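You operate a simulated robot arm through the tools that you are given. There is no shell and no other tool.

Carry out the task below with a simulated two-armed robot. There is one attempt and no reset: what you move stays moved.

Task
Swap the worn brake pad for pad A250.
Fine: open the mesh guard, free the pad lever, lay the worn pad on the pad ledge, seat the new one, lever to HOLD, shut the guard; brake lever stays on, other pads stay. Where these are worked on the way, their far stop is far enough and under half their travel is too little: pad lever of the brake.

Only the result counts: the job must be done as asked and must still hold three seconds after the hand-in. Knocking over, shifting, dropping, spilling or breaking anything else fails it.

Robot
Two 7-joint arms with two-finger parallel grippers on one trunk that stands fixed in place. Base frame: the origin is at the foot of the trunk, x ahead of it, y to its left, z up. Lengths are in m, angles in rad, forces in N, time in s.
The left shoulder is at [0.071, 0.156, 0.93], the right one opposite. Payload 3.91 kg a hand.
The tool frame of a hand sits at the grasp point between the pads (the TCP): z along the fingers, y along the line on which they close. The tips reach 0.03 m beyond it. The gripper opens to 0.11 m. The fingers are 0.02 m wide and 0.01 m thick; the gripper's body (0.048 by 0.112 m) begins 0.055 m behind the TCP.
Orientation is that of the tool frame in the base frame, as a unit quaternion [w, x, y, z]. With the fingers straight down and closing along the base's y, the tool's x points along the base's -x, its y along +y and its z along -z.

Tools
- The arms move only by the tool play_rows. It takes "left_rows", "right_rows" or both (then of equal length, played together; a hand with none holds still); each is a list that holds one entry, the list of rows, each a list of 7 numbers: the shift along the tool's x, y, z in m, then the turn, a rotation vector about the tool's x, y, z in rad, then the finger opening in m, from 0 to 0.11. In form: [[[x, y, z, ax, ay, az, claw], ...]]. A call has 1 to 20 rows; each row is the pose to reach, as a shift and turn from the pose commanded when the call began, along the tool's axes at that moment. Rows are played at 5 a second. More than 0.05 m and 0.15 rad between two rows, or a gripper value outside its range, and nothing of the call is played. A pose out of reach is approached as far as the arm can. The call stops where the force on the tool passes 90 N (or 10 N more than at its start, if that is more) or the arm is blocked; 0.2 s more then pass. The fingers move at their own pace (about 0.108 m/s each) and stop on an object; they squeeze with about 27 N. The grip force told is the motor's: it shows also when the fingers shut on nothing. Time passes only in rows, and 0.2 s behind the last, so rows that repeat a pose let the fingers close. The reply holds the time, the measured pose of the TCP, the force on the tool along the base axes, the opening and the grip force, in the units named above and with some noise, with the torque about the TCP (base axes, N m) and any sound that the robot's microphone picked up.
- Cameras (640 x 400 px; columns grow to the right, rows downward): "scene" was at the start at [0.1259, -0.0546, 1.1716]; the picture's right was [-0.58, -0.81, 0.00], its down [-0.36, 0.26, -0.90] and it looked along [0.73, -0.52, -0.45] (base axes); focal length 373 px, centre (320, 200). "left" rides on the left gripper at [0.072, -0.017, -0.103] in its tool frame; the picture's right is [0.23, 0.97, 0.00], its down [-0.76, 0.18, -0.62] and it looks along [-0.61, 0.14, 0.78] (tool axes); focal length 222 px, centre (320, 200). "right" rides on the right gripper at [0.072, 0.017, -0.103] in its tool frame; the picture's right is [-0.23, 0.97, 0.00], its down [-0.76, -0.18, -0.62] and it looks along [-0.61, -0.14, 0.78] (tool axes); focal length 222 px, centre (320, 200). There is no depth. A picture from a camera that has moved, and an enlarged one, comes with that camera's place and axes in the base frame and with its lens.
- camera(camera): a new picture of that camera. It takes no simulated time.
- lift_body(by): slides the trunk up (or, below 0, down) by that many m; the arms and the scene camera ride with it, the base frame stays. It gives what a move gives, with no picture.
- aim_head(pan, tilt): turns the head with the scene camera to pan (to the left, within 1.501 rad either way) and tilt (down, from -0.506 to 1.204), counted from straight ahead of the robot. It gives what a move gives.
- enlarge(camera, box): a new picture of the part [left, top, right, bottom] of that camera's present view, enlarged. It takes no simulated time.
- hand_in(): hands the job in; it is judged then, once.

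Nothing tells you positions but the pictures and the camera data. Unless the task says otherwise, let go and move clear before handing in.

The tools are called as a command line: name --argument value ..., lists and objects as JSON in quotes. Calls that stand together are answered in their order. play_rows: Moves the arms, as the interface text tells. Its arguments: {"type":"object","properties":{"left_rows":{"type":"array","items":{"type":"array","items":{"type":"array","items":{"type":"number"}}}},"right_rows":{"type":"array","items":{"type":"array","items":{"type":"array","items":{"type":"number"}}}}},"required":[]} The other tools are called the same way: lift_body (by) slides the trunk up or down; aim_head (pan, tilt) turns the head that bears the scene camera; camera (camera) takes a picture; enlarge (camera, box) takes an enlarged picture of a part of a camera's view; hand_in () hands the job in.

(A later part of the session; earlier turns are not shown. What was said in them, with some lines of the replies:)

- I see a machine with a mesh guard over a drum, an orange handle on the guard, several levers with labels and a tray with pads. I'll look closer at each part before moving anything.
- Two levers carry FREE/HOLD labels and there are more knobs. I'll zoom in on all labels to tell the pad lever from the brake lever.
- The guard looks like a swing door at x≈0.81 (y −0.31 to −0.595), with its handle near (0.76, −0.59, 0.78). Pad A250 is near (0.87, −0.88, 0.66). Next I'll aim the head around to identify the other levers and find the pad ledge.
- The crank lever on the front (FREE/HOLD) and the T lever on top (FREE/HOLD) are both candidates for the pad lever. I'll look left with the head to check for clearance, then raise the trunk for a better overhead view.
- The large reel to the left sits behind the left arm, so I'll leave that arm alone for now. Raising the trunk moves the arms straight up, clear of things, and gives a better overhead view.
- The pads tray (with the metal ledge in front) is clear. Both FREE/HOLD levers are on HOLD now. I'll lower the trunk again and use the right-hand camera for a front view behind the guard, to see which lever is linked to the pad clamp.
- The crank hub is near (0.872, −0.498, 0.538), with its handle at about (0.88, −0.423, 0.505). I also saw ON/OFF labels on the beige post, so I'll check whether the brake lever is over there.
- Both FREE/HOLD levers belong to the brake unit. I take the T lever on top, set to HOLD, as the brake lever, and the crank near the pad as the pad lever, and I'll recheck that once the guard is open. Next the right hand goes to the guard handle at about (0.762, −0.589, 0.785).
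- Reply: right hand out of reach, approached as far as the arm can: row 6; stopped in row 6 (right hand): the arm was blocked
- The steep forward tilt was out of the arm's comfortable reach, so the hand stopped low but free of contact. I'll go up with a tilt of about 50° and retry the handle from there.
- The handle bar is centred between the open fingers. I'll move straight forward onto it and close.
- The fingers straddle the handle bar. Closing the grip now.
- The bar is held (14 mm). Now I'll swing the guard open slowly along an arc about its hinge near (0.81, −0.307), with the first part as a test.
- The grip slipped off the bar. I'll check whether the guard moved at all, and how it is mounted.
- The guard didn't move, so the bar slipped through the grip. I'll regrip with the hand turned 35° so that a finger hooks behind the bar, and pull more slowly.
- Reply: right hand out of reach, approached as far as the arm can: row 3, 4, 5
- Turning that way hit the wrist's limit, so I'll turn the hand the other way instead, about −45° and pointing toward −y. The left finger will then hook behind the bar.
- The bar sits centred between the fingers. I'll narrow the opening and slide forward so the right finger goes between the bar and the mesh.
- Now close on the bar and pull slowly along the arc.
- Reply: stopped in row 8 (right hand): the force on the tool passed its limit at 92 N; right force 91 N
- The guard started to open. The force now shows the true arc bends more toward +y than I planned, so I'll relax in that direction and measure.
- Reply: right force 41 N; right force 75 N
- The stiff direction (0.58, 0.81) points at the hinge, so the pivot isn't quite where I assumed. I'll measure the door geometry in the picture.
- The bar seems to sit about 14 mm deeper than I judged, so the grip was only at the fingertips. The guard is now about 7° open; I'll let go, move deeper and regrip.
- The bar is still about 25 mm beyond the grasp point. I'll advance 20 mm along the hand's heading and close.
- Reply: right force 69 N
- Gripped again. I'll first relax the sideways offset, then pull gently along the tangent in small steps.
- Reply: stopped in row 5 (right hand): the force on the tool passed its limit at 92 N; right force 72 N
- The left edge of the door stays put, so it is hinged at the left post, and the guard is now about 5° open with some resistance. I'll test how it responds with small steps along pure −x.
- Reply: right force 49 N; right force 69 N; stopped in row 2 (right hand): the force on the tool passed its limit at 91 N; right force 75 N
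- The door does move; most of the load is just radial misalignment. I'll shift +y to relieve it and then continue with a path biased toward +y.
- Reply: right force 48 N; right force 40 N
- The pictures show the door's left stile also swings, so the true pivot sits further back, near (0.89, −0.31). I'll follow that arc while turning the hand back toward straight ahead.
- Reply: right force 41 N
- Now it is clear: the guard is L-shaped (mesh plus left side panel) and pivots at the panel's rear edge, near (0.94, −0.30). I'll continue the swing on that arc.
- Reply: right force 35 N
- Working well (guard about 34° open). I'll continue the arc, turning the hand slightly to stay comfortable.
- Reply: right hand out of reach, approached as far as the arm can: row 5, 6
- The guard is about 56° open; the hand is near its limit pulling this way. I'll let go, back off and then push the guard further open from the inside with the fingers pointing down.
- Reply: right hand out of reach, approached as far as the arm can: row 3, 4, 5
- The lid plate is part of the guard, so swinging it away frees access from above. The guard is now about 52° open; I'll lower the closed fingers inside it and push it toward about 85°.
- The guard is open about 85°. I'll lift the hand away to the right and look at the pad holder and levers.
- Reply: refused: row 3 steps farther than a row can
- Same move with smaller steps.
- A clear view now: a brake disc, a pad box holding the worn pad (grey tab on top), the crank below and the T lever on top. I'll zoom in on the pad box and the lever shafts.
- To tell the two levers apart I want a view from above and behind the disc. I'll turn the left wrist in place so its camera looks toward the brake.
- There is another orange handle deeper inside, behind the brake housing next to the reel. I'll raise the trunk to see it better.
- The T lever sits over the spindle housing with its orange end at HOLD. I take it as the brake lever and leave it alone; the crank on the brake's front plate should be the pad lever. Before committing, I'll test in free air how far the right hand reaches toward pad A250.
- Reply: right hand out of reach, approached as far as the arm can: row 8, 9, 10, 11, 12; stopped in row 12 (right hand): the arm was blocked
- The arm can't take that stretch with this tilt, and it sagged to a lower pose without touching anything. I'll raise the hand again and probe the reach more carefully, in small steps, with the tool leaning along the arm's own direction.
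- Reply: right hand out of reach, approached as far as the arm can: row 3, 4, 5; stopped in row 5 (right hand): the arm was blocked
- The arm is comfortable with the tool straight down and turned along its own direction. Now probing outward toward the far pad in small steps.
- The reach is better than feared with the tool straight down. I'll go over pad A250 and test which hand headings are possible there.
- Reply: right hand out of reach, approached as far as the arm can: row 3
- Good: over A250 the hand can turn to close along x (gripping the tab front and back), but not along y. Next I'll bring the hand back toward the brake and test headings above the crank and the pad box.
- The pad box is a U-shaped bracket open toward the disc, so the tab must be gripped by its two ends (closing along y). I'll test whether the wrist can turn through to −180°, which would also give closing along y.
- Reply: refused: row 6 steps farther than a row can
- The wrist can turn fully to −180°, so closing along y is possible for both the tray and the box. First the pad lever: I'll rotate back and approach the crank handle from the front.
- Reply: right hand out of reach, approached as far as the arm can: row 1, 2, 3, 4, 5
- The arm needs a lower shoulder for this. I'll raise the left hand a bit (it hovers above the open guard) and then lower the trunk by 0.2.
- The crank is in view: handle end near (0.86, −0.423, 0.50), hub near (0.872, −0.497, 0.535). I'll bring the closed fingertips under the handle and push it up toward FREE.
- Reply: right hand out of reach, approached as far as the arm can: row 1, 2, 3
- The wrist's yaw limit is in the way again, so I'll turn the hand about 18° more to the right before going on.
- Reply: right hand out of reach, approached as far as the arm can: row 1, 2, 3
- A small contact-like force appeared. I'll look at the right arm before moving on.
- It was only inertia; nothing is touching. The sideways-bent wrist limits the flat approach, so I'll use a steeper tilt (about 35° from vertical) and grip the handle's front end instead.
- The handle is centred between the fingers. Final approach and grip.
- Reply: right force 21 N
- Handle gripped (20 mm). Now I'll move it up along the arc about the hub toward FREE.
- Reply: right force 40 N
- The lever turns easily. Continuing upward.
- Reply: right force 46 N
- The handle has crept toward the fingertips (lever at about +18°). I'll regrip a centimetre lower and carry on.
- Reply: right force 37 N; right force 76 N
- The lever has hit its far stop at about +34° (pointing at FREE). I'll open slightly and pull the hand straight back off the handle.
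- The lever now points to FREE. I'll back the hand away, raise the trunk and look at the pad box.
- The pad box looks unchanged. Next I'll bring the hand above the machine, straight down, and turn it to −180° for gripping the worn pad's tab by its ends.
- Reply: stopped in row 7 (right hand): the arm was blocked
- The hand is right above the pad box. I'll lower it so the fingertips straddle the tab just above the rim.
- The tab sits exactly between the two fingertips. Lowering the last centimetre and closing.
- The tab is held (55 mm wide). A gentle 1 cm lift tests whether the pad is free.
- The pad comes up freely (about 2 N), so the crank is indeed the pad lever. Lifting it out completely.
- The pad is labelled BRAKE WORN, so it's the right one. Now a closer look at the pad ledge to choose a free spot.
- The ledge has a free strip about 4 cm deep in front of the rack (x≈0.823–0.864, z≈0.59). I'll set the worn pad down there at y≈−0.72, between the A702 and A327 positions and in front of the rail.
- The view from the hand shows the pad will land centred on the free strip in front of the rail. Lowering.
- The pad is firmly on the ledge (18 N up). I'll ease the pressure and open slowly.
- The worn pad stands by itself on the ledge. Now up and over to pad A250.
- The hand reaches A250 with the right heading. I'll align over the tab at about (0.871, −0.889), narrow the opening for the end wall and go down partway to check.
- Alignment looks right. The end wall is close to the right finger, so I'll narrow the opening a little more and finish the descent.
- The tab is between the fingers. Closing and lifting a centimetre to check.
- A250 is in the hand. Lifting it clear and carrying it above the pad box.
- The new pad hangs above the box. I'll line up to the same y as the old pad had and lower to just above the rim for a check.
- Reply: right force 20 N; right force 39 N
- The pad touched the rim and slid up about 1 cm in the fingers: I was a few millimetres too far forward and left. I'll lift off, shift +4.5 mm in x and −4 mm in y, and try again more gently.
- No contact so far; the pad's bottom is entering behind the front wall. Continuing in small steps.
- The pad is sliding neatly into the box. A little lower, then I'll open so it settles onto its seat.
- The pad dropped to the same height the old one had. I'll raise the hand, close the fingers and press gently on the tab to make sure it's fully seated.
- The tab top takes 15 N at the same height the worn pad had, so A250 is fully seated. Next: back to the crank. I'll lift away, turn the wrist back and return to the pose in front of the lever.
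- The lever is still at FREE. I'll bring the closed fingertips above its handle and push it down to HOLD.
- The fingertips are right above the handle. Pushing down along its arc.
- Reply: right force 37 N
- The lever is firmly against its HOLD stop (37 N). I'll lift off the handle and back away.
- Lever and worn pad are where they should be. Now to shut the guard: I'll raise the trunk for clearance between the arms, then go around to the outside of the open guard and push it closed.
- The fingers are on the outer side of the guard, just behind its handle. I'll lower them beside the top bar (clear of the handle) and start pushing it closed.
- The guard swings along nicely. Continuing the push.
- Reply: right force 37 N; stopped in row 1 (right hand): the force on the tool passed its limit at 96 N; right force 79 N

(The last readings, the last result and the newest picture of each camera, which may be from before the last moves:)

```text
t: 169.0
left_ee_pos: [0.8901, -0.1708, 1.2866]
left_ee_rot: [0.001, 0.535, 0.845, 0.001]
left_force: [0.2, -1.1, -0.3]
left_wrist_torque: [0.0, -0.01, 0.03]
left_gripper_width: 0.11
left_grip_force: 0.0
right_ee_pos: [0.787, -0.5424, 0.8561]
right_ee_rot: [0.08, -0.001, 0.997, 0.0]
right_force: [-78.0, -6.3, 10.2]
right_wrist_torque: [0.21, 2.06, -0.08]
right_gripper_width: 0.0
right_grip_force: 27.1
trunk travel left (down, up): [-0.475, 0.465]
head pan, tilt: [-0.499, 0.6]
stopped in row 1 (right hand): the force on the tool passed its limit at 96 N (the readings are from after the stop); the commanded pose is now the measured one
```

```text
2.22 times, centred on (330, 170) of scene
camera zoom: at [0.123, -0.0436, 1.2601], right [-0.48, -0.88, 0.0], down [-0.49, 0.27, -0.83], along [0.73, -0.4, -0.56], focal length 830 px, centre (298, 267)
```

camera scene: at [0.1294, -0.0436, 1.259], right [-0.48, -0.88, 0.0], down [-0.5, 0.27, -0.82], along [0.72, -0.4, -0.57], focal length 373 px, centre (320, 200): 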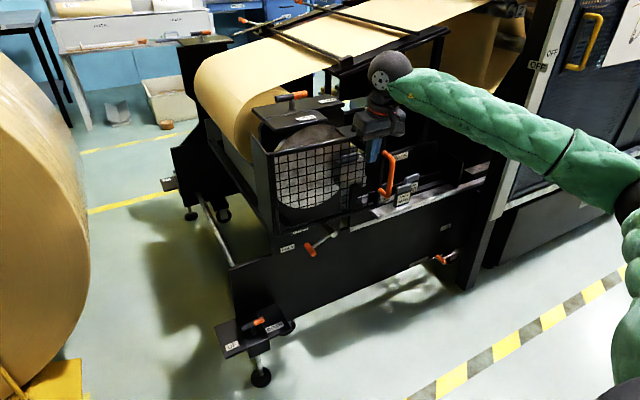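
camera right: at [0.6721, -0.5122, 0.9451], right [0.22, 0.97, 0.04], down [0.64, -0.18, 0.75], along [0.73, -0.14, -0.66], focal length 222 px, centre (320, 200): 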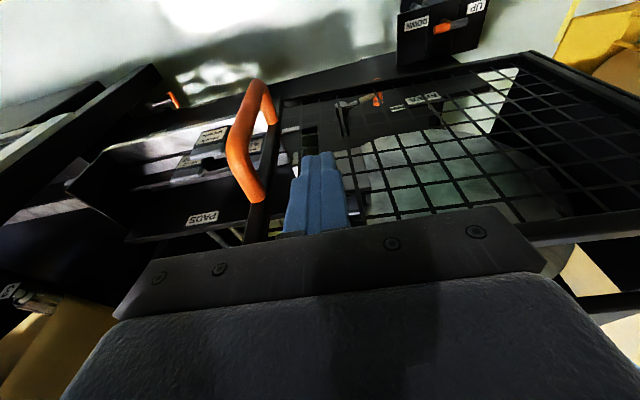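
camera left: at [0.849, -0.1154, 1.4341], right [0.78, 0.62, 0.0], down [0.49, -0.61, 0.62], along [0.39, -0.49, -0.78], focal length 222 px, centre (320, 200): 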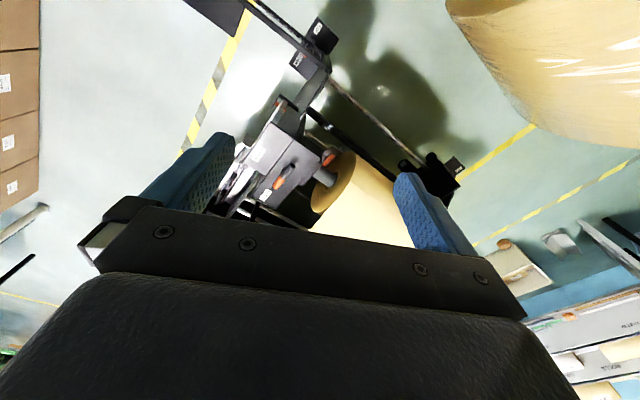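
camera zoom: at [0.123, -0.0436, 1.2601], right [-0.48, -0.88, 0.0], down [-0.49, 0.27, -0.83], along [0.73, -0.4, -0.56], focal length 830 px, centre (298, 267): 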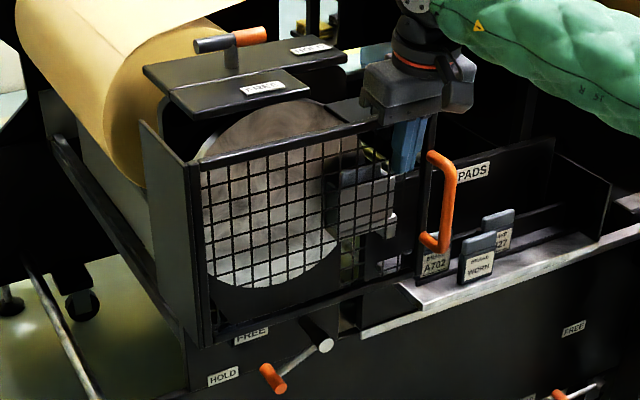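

The guard is against its stop (96 N push). I'll back away, raise the hand clear and compare with the starting picture.

play_rows --right_rows '[[[0.02, 0, -0.0035, 0, 0, 0, 0.0], [0.05, 0, -0.009, 0, 0, 0, 0.0], [0.085, -0.01, -0.03, 0, 0, 0, 0.0], [0.12, -0.03, -0.06, 0, 0, 0, 0.0], [0.15, -0.06, -0.08, 0, 0, 0, 0.0], [0.17, -0.09, -0.1, 0, 0, 0, 0.05], [0.18, -0.13, -0.11, 0, 0, 0, 0.08]]]'

lift_body --by -0.1

aim_head --pan -0.623 --tilt 0.461

camera --camera "scene"

enlarge --camera "scene" --box '[180, 100, 340, 200]'

enlarge --camera "scene" --box '[200, 200, 360, 300]'

enlarge --camera "scene" --box '[280, 160, 340, 240]'

enlarge --camera "scene" --box '[300, 150, 460, 250]'

```text
refused: row 4 steps farther than a row can; nothing moved
```

```text
t: 169.4
left_ee_pos: [0.8894, -0.1652, 1.2818]
left_ee_rot: [0.004, 0.533, 0.846, 0.001]
left_force: [0.6, -0.6, 0.1]
left_wrist_torque: [0.02, -0.04, -0.01]
left_gripper_width: 0.1098
left_grip_force: 0.0
right_ee_pos: [0.7874, -0.542, 0.8537]
right_ee_rot: [0.081, -0.002, 0.997, 0.0]
right_force: [-94.9, -14.1, 16.6]
right_wrist_torque: [0.08, 2.44, -0.18]
right_gripper_width: 0.0001
right_grip_force: 27.3
trunk travel left (down, up): [-0.469, 0.471]
head pan, tilt: [-0.499, 0.6]
stopped: the force on the tool passed its limit at 96 N (the readings are from after the stop); the commanded pose is now the measured one
```

```text
t: 170.1
left_ee_pos: [0.887, -0.1675, 1.2819]
left_ee_rot: [0.003, 0.532, 0.847, 0.002]
left_force: [0.0, 0.7, 0.2]
left_wrist_torque: [0.0, 0.02, -0.01]
left_gripper_width: 0.11
left_grip_force: 0.0
right_ee_pos: [0.7874, -0.5424, 0.854]
right_ee_rot: [0.082, -0.003, 0.997, -0.001]
right_force: [-110.4, -17.8, 15.6]
right_wrist_torque: [-0.03, 2.82, -0.25]
right_gripper_width: 0.0002
right_grip_force: 26.8
trunk travel left (down, up): [-0.469, 0.471]
head pan, tilt: [-0.623, 0.461]
```

```text
taken
camera scene: at [0.1171, -0.0556, 1.2666], right [-0.59, -0.81, 0.0], down [-0.35, 0.26, -0.9], along [0.73, -0.52, -0.44], focal length 373 px, centre (320, 200)
```

scene: 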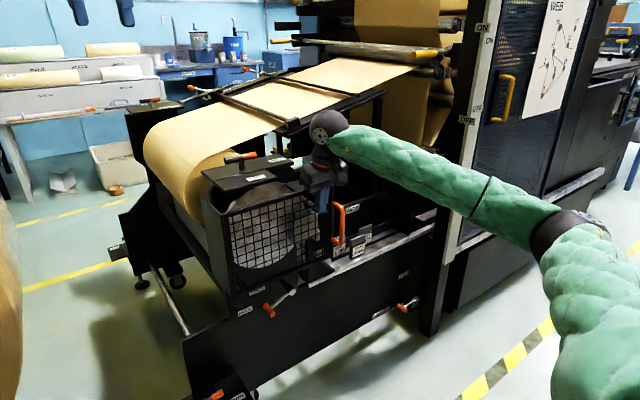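

```text
4.00 times, centred on (260, 150) of scene
camera zoom: at [0.1171, -0.0556, 1.2666], right [-0.59, -0.81, 0.0], down [-0.35, 0.26, -0.9], along [0.73, -0.52, -0.44], focal length 1493 px, centre (560, 400)
```

zoom: 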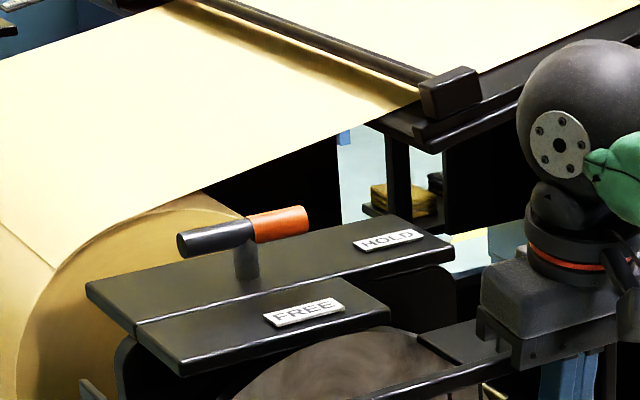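

```text
4.00 times, centred on (280, 250) of scene
camera zoom: at [0.1171, -0.0556, 1.2666], right [-0.59, -0.81, 0.0], down [-0.35, 0.26, -0.9], along [0.73, -0.52, -0.44], focal length 1493 px, centre (480, 0)
```

zoom: 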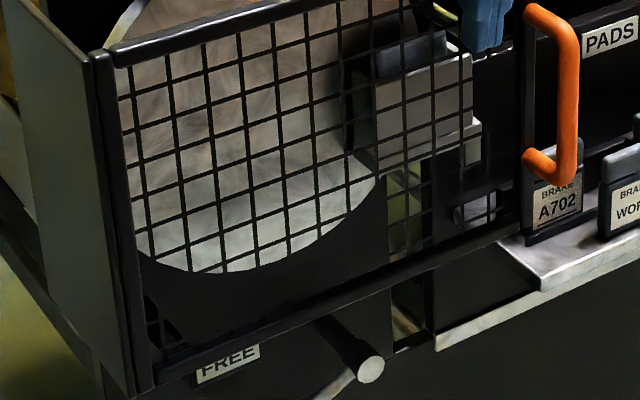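

```text
5.00 times, centred on (310, 200) of scene
camera zoom: at [0.1171, -0.0556, 1.2666], right [-0.59, -0.81, 0.0], down [-0.35, 0.26, -0.9], along [0.73, -0.52, -0.44], focal length 1866 px, centre (370, 200)
```

zoom: 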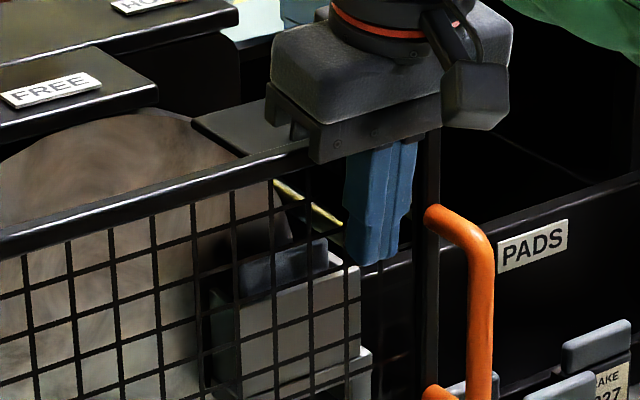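

```text
4.00 times, centred on (380, 200) of scene
camera zoom: at [0.1171, -0.0556, 1.2666], right [-0.59, -0.81, 0.0], down [-0.35, 0.26, -0.9], along [0.73, -0.52, -0.44], focal length 1493 px, centre (80, 200)
```

zoom: 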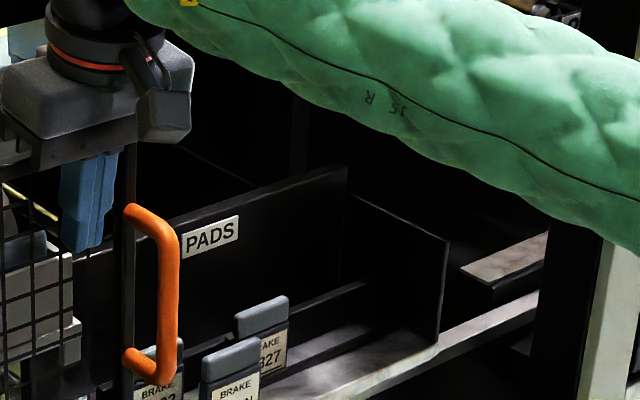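

The retreat rows were too big and got refused; the hand is still pressing. Backing off now in smaller steps.

play_rows --right_rows '[[[0.01, 0, -0.0018, 0, 0, 0, 0.0], [0.03, 0, -0.0053, 0, 0, 0, 0.0], [0.06, 0, -0.0106, 0, 0, 0, 0.0], [0.085, -0.01, -0.03, 0, 0, 0, 0.0], [0.105, -0.02, -0.06, 0, 0, 0, 0.0], [0.12, -0.04, -0.09, 0, 0, 0, 0.0], [0.13, -0.075, -0.11, 0, 0, 0, 0.04], [0.13, -0.115, -0.12, 0, 0, 0, 0.08]]]'

lift_body --by -0.09

camera --camera "scene"

enlarge --camera "scene" --box '[180, 100, 340, 200]'

enlarge --camera "scene" --box '[200, 200, 360, 300]'

enlarge --camera "scene" --box '[280, 160, 340, 240]'

enlarge --camera "scene" --box '[300, 150, 460, 250]'

```text
t: 171.9
left_ee_pos: [0.8962, -0.1674, 1.2758]
left_ee_rot: [0.0, 0.533, 0.846, 0.0]
left_force: [0.3, 0.3, 0.8]
left_wrist_torque: [0.02, -0.02, -0.03]
left_gripper_width: 0.11
left_grip_force: 0.1
right_ee_pos: [0.6495, -0.6568, 0.9457]
right_ee_rot: [0.082, -0.003, 0.997, 0.002]
right_force: [0.5, -0.1, 0.4]
right_wrist_torque: [0.02, -0.03, -0.01]
right_gripper_width: 0.08
right_grip_force: 0.1
trunk travel left (down, up): [-0.469, 0.471]
head pan, tilt: [-0.623, 0.461]
```

```text
t: 173.2
left_ee_pos: [0.8971, -0.1679, 1.1878]
left_ee_rot: [0.0, 0.534, 0.846, 0.0]
left_force: [0.2, 0.0, 0.2]
left_wrist_torque: [-0.01, -0.01, 0.03]
left_gripper_width: 0.1101
left_grip_force: 0.0
right_ee_pos: [0.6472, -0.6566, 0.8576]
right_ee_rot: [0.082, -0.003, 0.997, 0.002]
right_force: [0.2, -0.9, 0.5]
right_wrist_torque: [0.02, 0.0, 0.01]
right_gripper_width: 0.0799
right_grip_force: 0.2
trunk travel left (down, up): [-0.379, 0.561]
head pan, tilt: [-0.623, 0.461]
```

```text
taken
camera scene: at [0.1256, -0.0545, 1.176], right [-0.58, -0.81, 0.0], down [-0.36, 0.26, -0.9], along [0.73, -0.52, -0.44], focal length 373 px, centre (320, 200)
```

scene: 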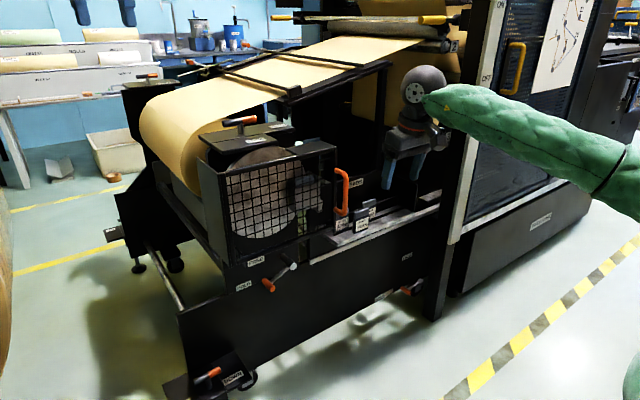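

```text
4.00 times, centred on (260, 150) of scene
camera zoom: at [0.1256, -0.0545, 1.176], right [-0.58, -0.81, 0.0], down [-0.36, 0.26, -0.9], along [0.73, -0.52, -0.44], focal length 1493 px, centre (560, 400)
```

zoom: 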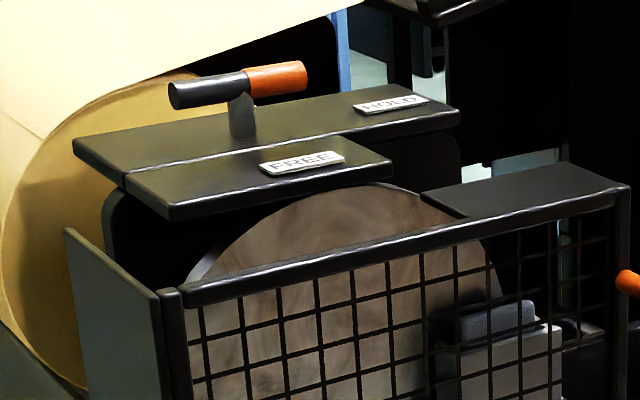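

```text
4.00 times, centred on (280, 250) of scene
camera zoom: at [0.1256, -0.0545, 1.176], right [-0.58, -0.81, 0.0], down [-0.36, 0.26, -0.9], along [0.73, -0.52, -0.44], focal length 1493 px, centre (480, 0)
```

zoom: 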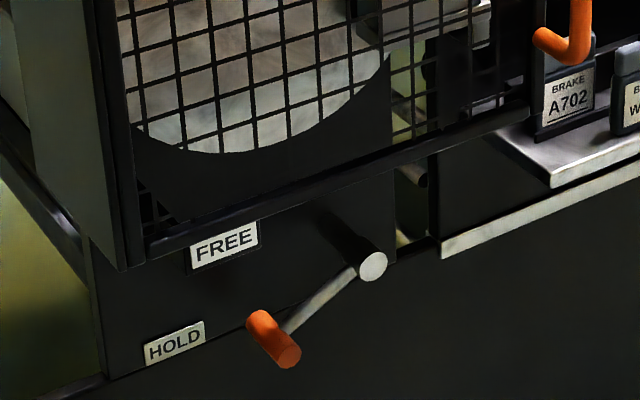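

```text
5.00 times, centred on (310, 200) of scene
camera zoom: at [0.1256, -0.0545, 1.176], right [-0.58, -0.81, 0.0], down [-0.36, 0.26, -0.9], along [0.73, -0.52, -0.44], focal length 1866 px, centre (370, 200)
```

zoom: 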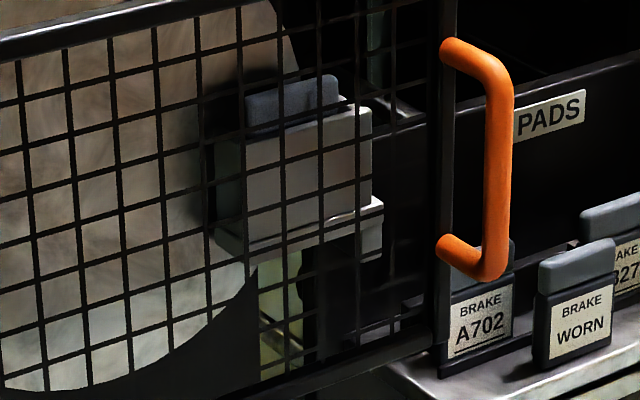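

```text
4.00 times, centred on (380, 200) of scene
camera zoom: at [0.1256, -0.0545, 1.176], right [-0.58, -0.81, 0.0], down [-0.36, 0.26, -0.9], along [0.73, -0.52, -0.44], focal length 1493 px, centre (80, 200)
```

zoom: 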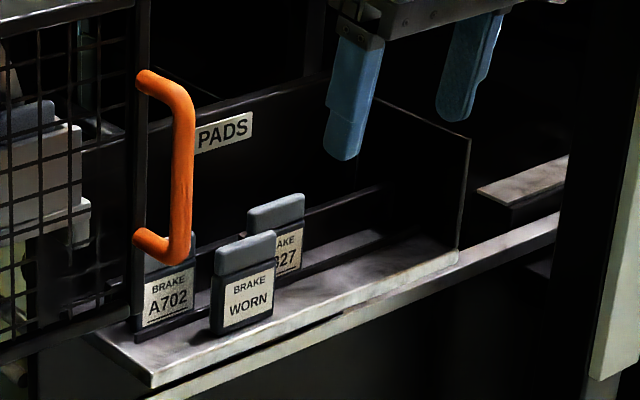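

Everything matches the starting picture: guard shut, pad lever on HOLD, T lever untouched, A702 and A327 in place. A250's tab sits in the box and the worn pad rests on the ledge. I'll raise the right hand a little further clear and take a last look.

play_rows --right_rows '[[[0.02, 0, -0.03, 0, 0, 0, 0.08], [0.04, 0, -0.06, 0, 0, 0, 0.08], [0.06, 0, -0.09, 0, 0, 0, 0.08], [0.06, 0, -0.09, 0, 0, 0, 0.08]]]'

camera --camera "scene"

enlarge --camera "scene" --box '[300, 150, 460, 250]'

```text
t: 174.2
left_ee_pos: [0.8979, -0.1675, 1.1858]
left_ee_rot: [0.0, 0.533, 0.846, 0.0]
left_force: [0.0, -1.1, 0.1]
left_wrist_torque: [0.02, 0.0, 0.01]
left_gripper_width: 0.1099
left_grip_force: 0.0
right_ee_pos: [0.5743, -0.6574, 0.9328]
right_ee_rot: [0.082, -0.003, 0.997, 0.001]
right_force: [0.2, -0.4, -0.6]
right_wrist_torque: [-0.02, 0.02, 0.0]
right_gripper_width: 0.08
right_grip_force: 0.2
trunk travel left (down, up): [-0.379, 0.561]
head pan, tilt: [-0.623, 0.461]
```

```text
taken
camera scene: at [0.1266, -0.0551, 1.1756], right [-0.58, -0.81, 0.0], down [-0.36, 0.26, -0.9], along [0.73, -0.52, -0.45], focal length 373 px, centre (320, 200)
```

scene: 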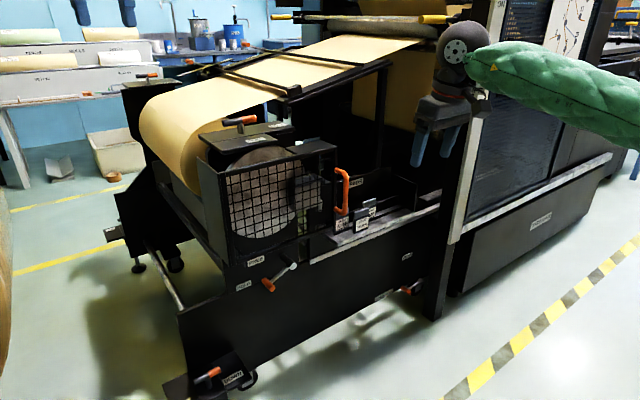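

```text
4.00 times, centred on (380, 200) of scene
camera zoom: at [0.1266, -0.0551, 1.1756], right [-0.58, -0.81, 0.0], down [-0.36, 0.26, -0.9], along [0.73, -0.52, -0.45], focal length 1493 px, centre (80, 200)
```

zoom: 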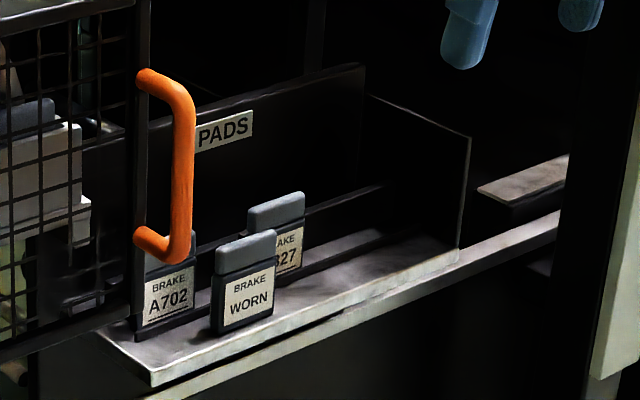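

The final view shows the guard shut, the lever on HOLD, the worn pad steady on the ledge, the other pads unmoved and both hands clear. Handing in.

hand_in

```text
The job is handed in.
```

I swapped the worn brake pad for A250 and handed the job in; the result of the judging wasn't shown to me.

- **New pad:** A250 is in the brake box, with its tab at the same height the worn pad had. It took a 15 N press from above without moving.
- **Worn pad:** it stands upright on the ledge in front of the rack, between A702 and A327. I stood it up because the free strip there is only about 4 cm deep.
- **Pad lever:** I pushed it up to its far stop at FREE for the swap, then back down against its HOLD stop.
- **Guard:** it is pushed shut against its stop and looks the same as in the first picture.
- **Left alone:** A702 and A327 show no change. Neither does the T lever on top, which still points to HOLD.

No label says which lever is which. I took the front crank as the pad lever and the T lever as the brake lever. The worn pad lifted out freely once the crank was at FREE, but I didn't check that it was held before that.

While inserting A250, the pad caught the box rim and slid about 1 cm in the fingers. I lifted it, shifted a few millimetres and it then went in freely.
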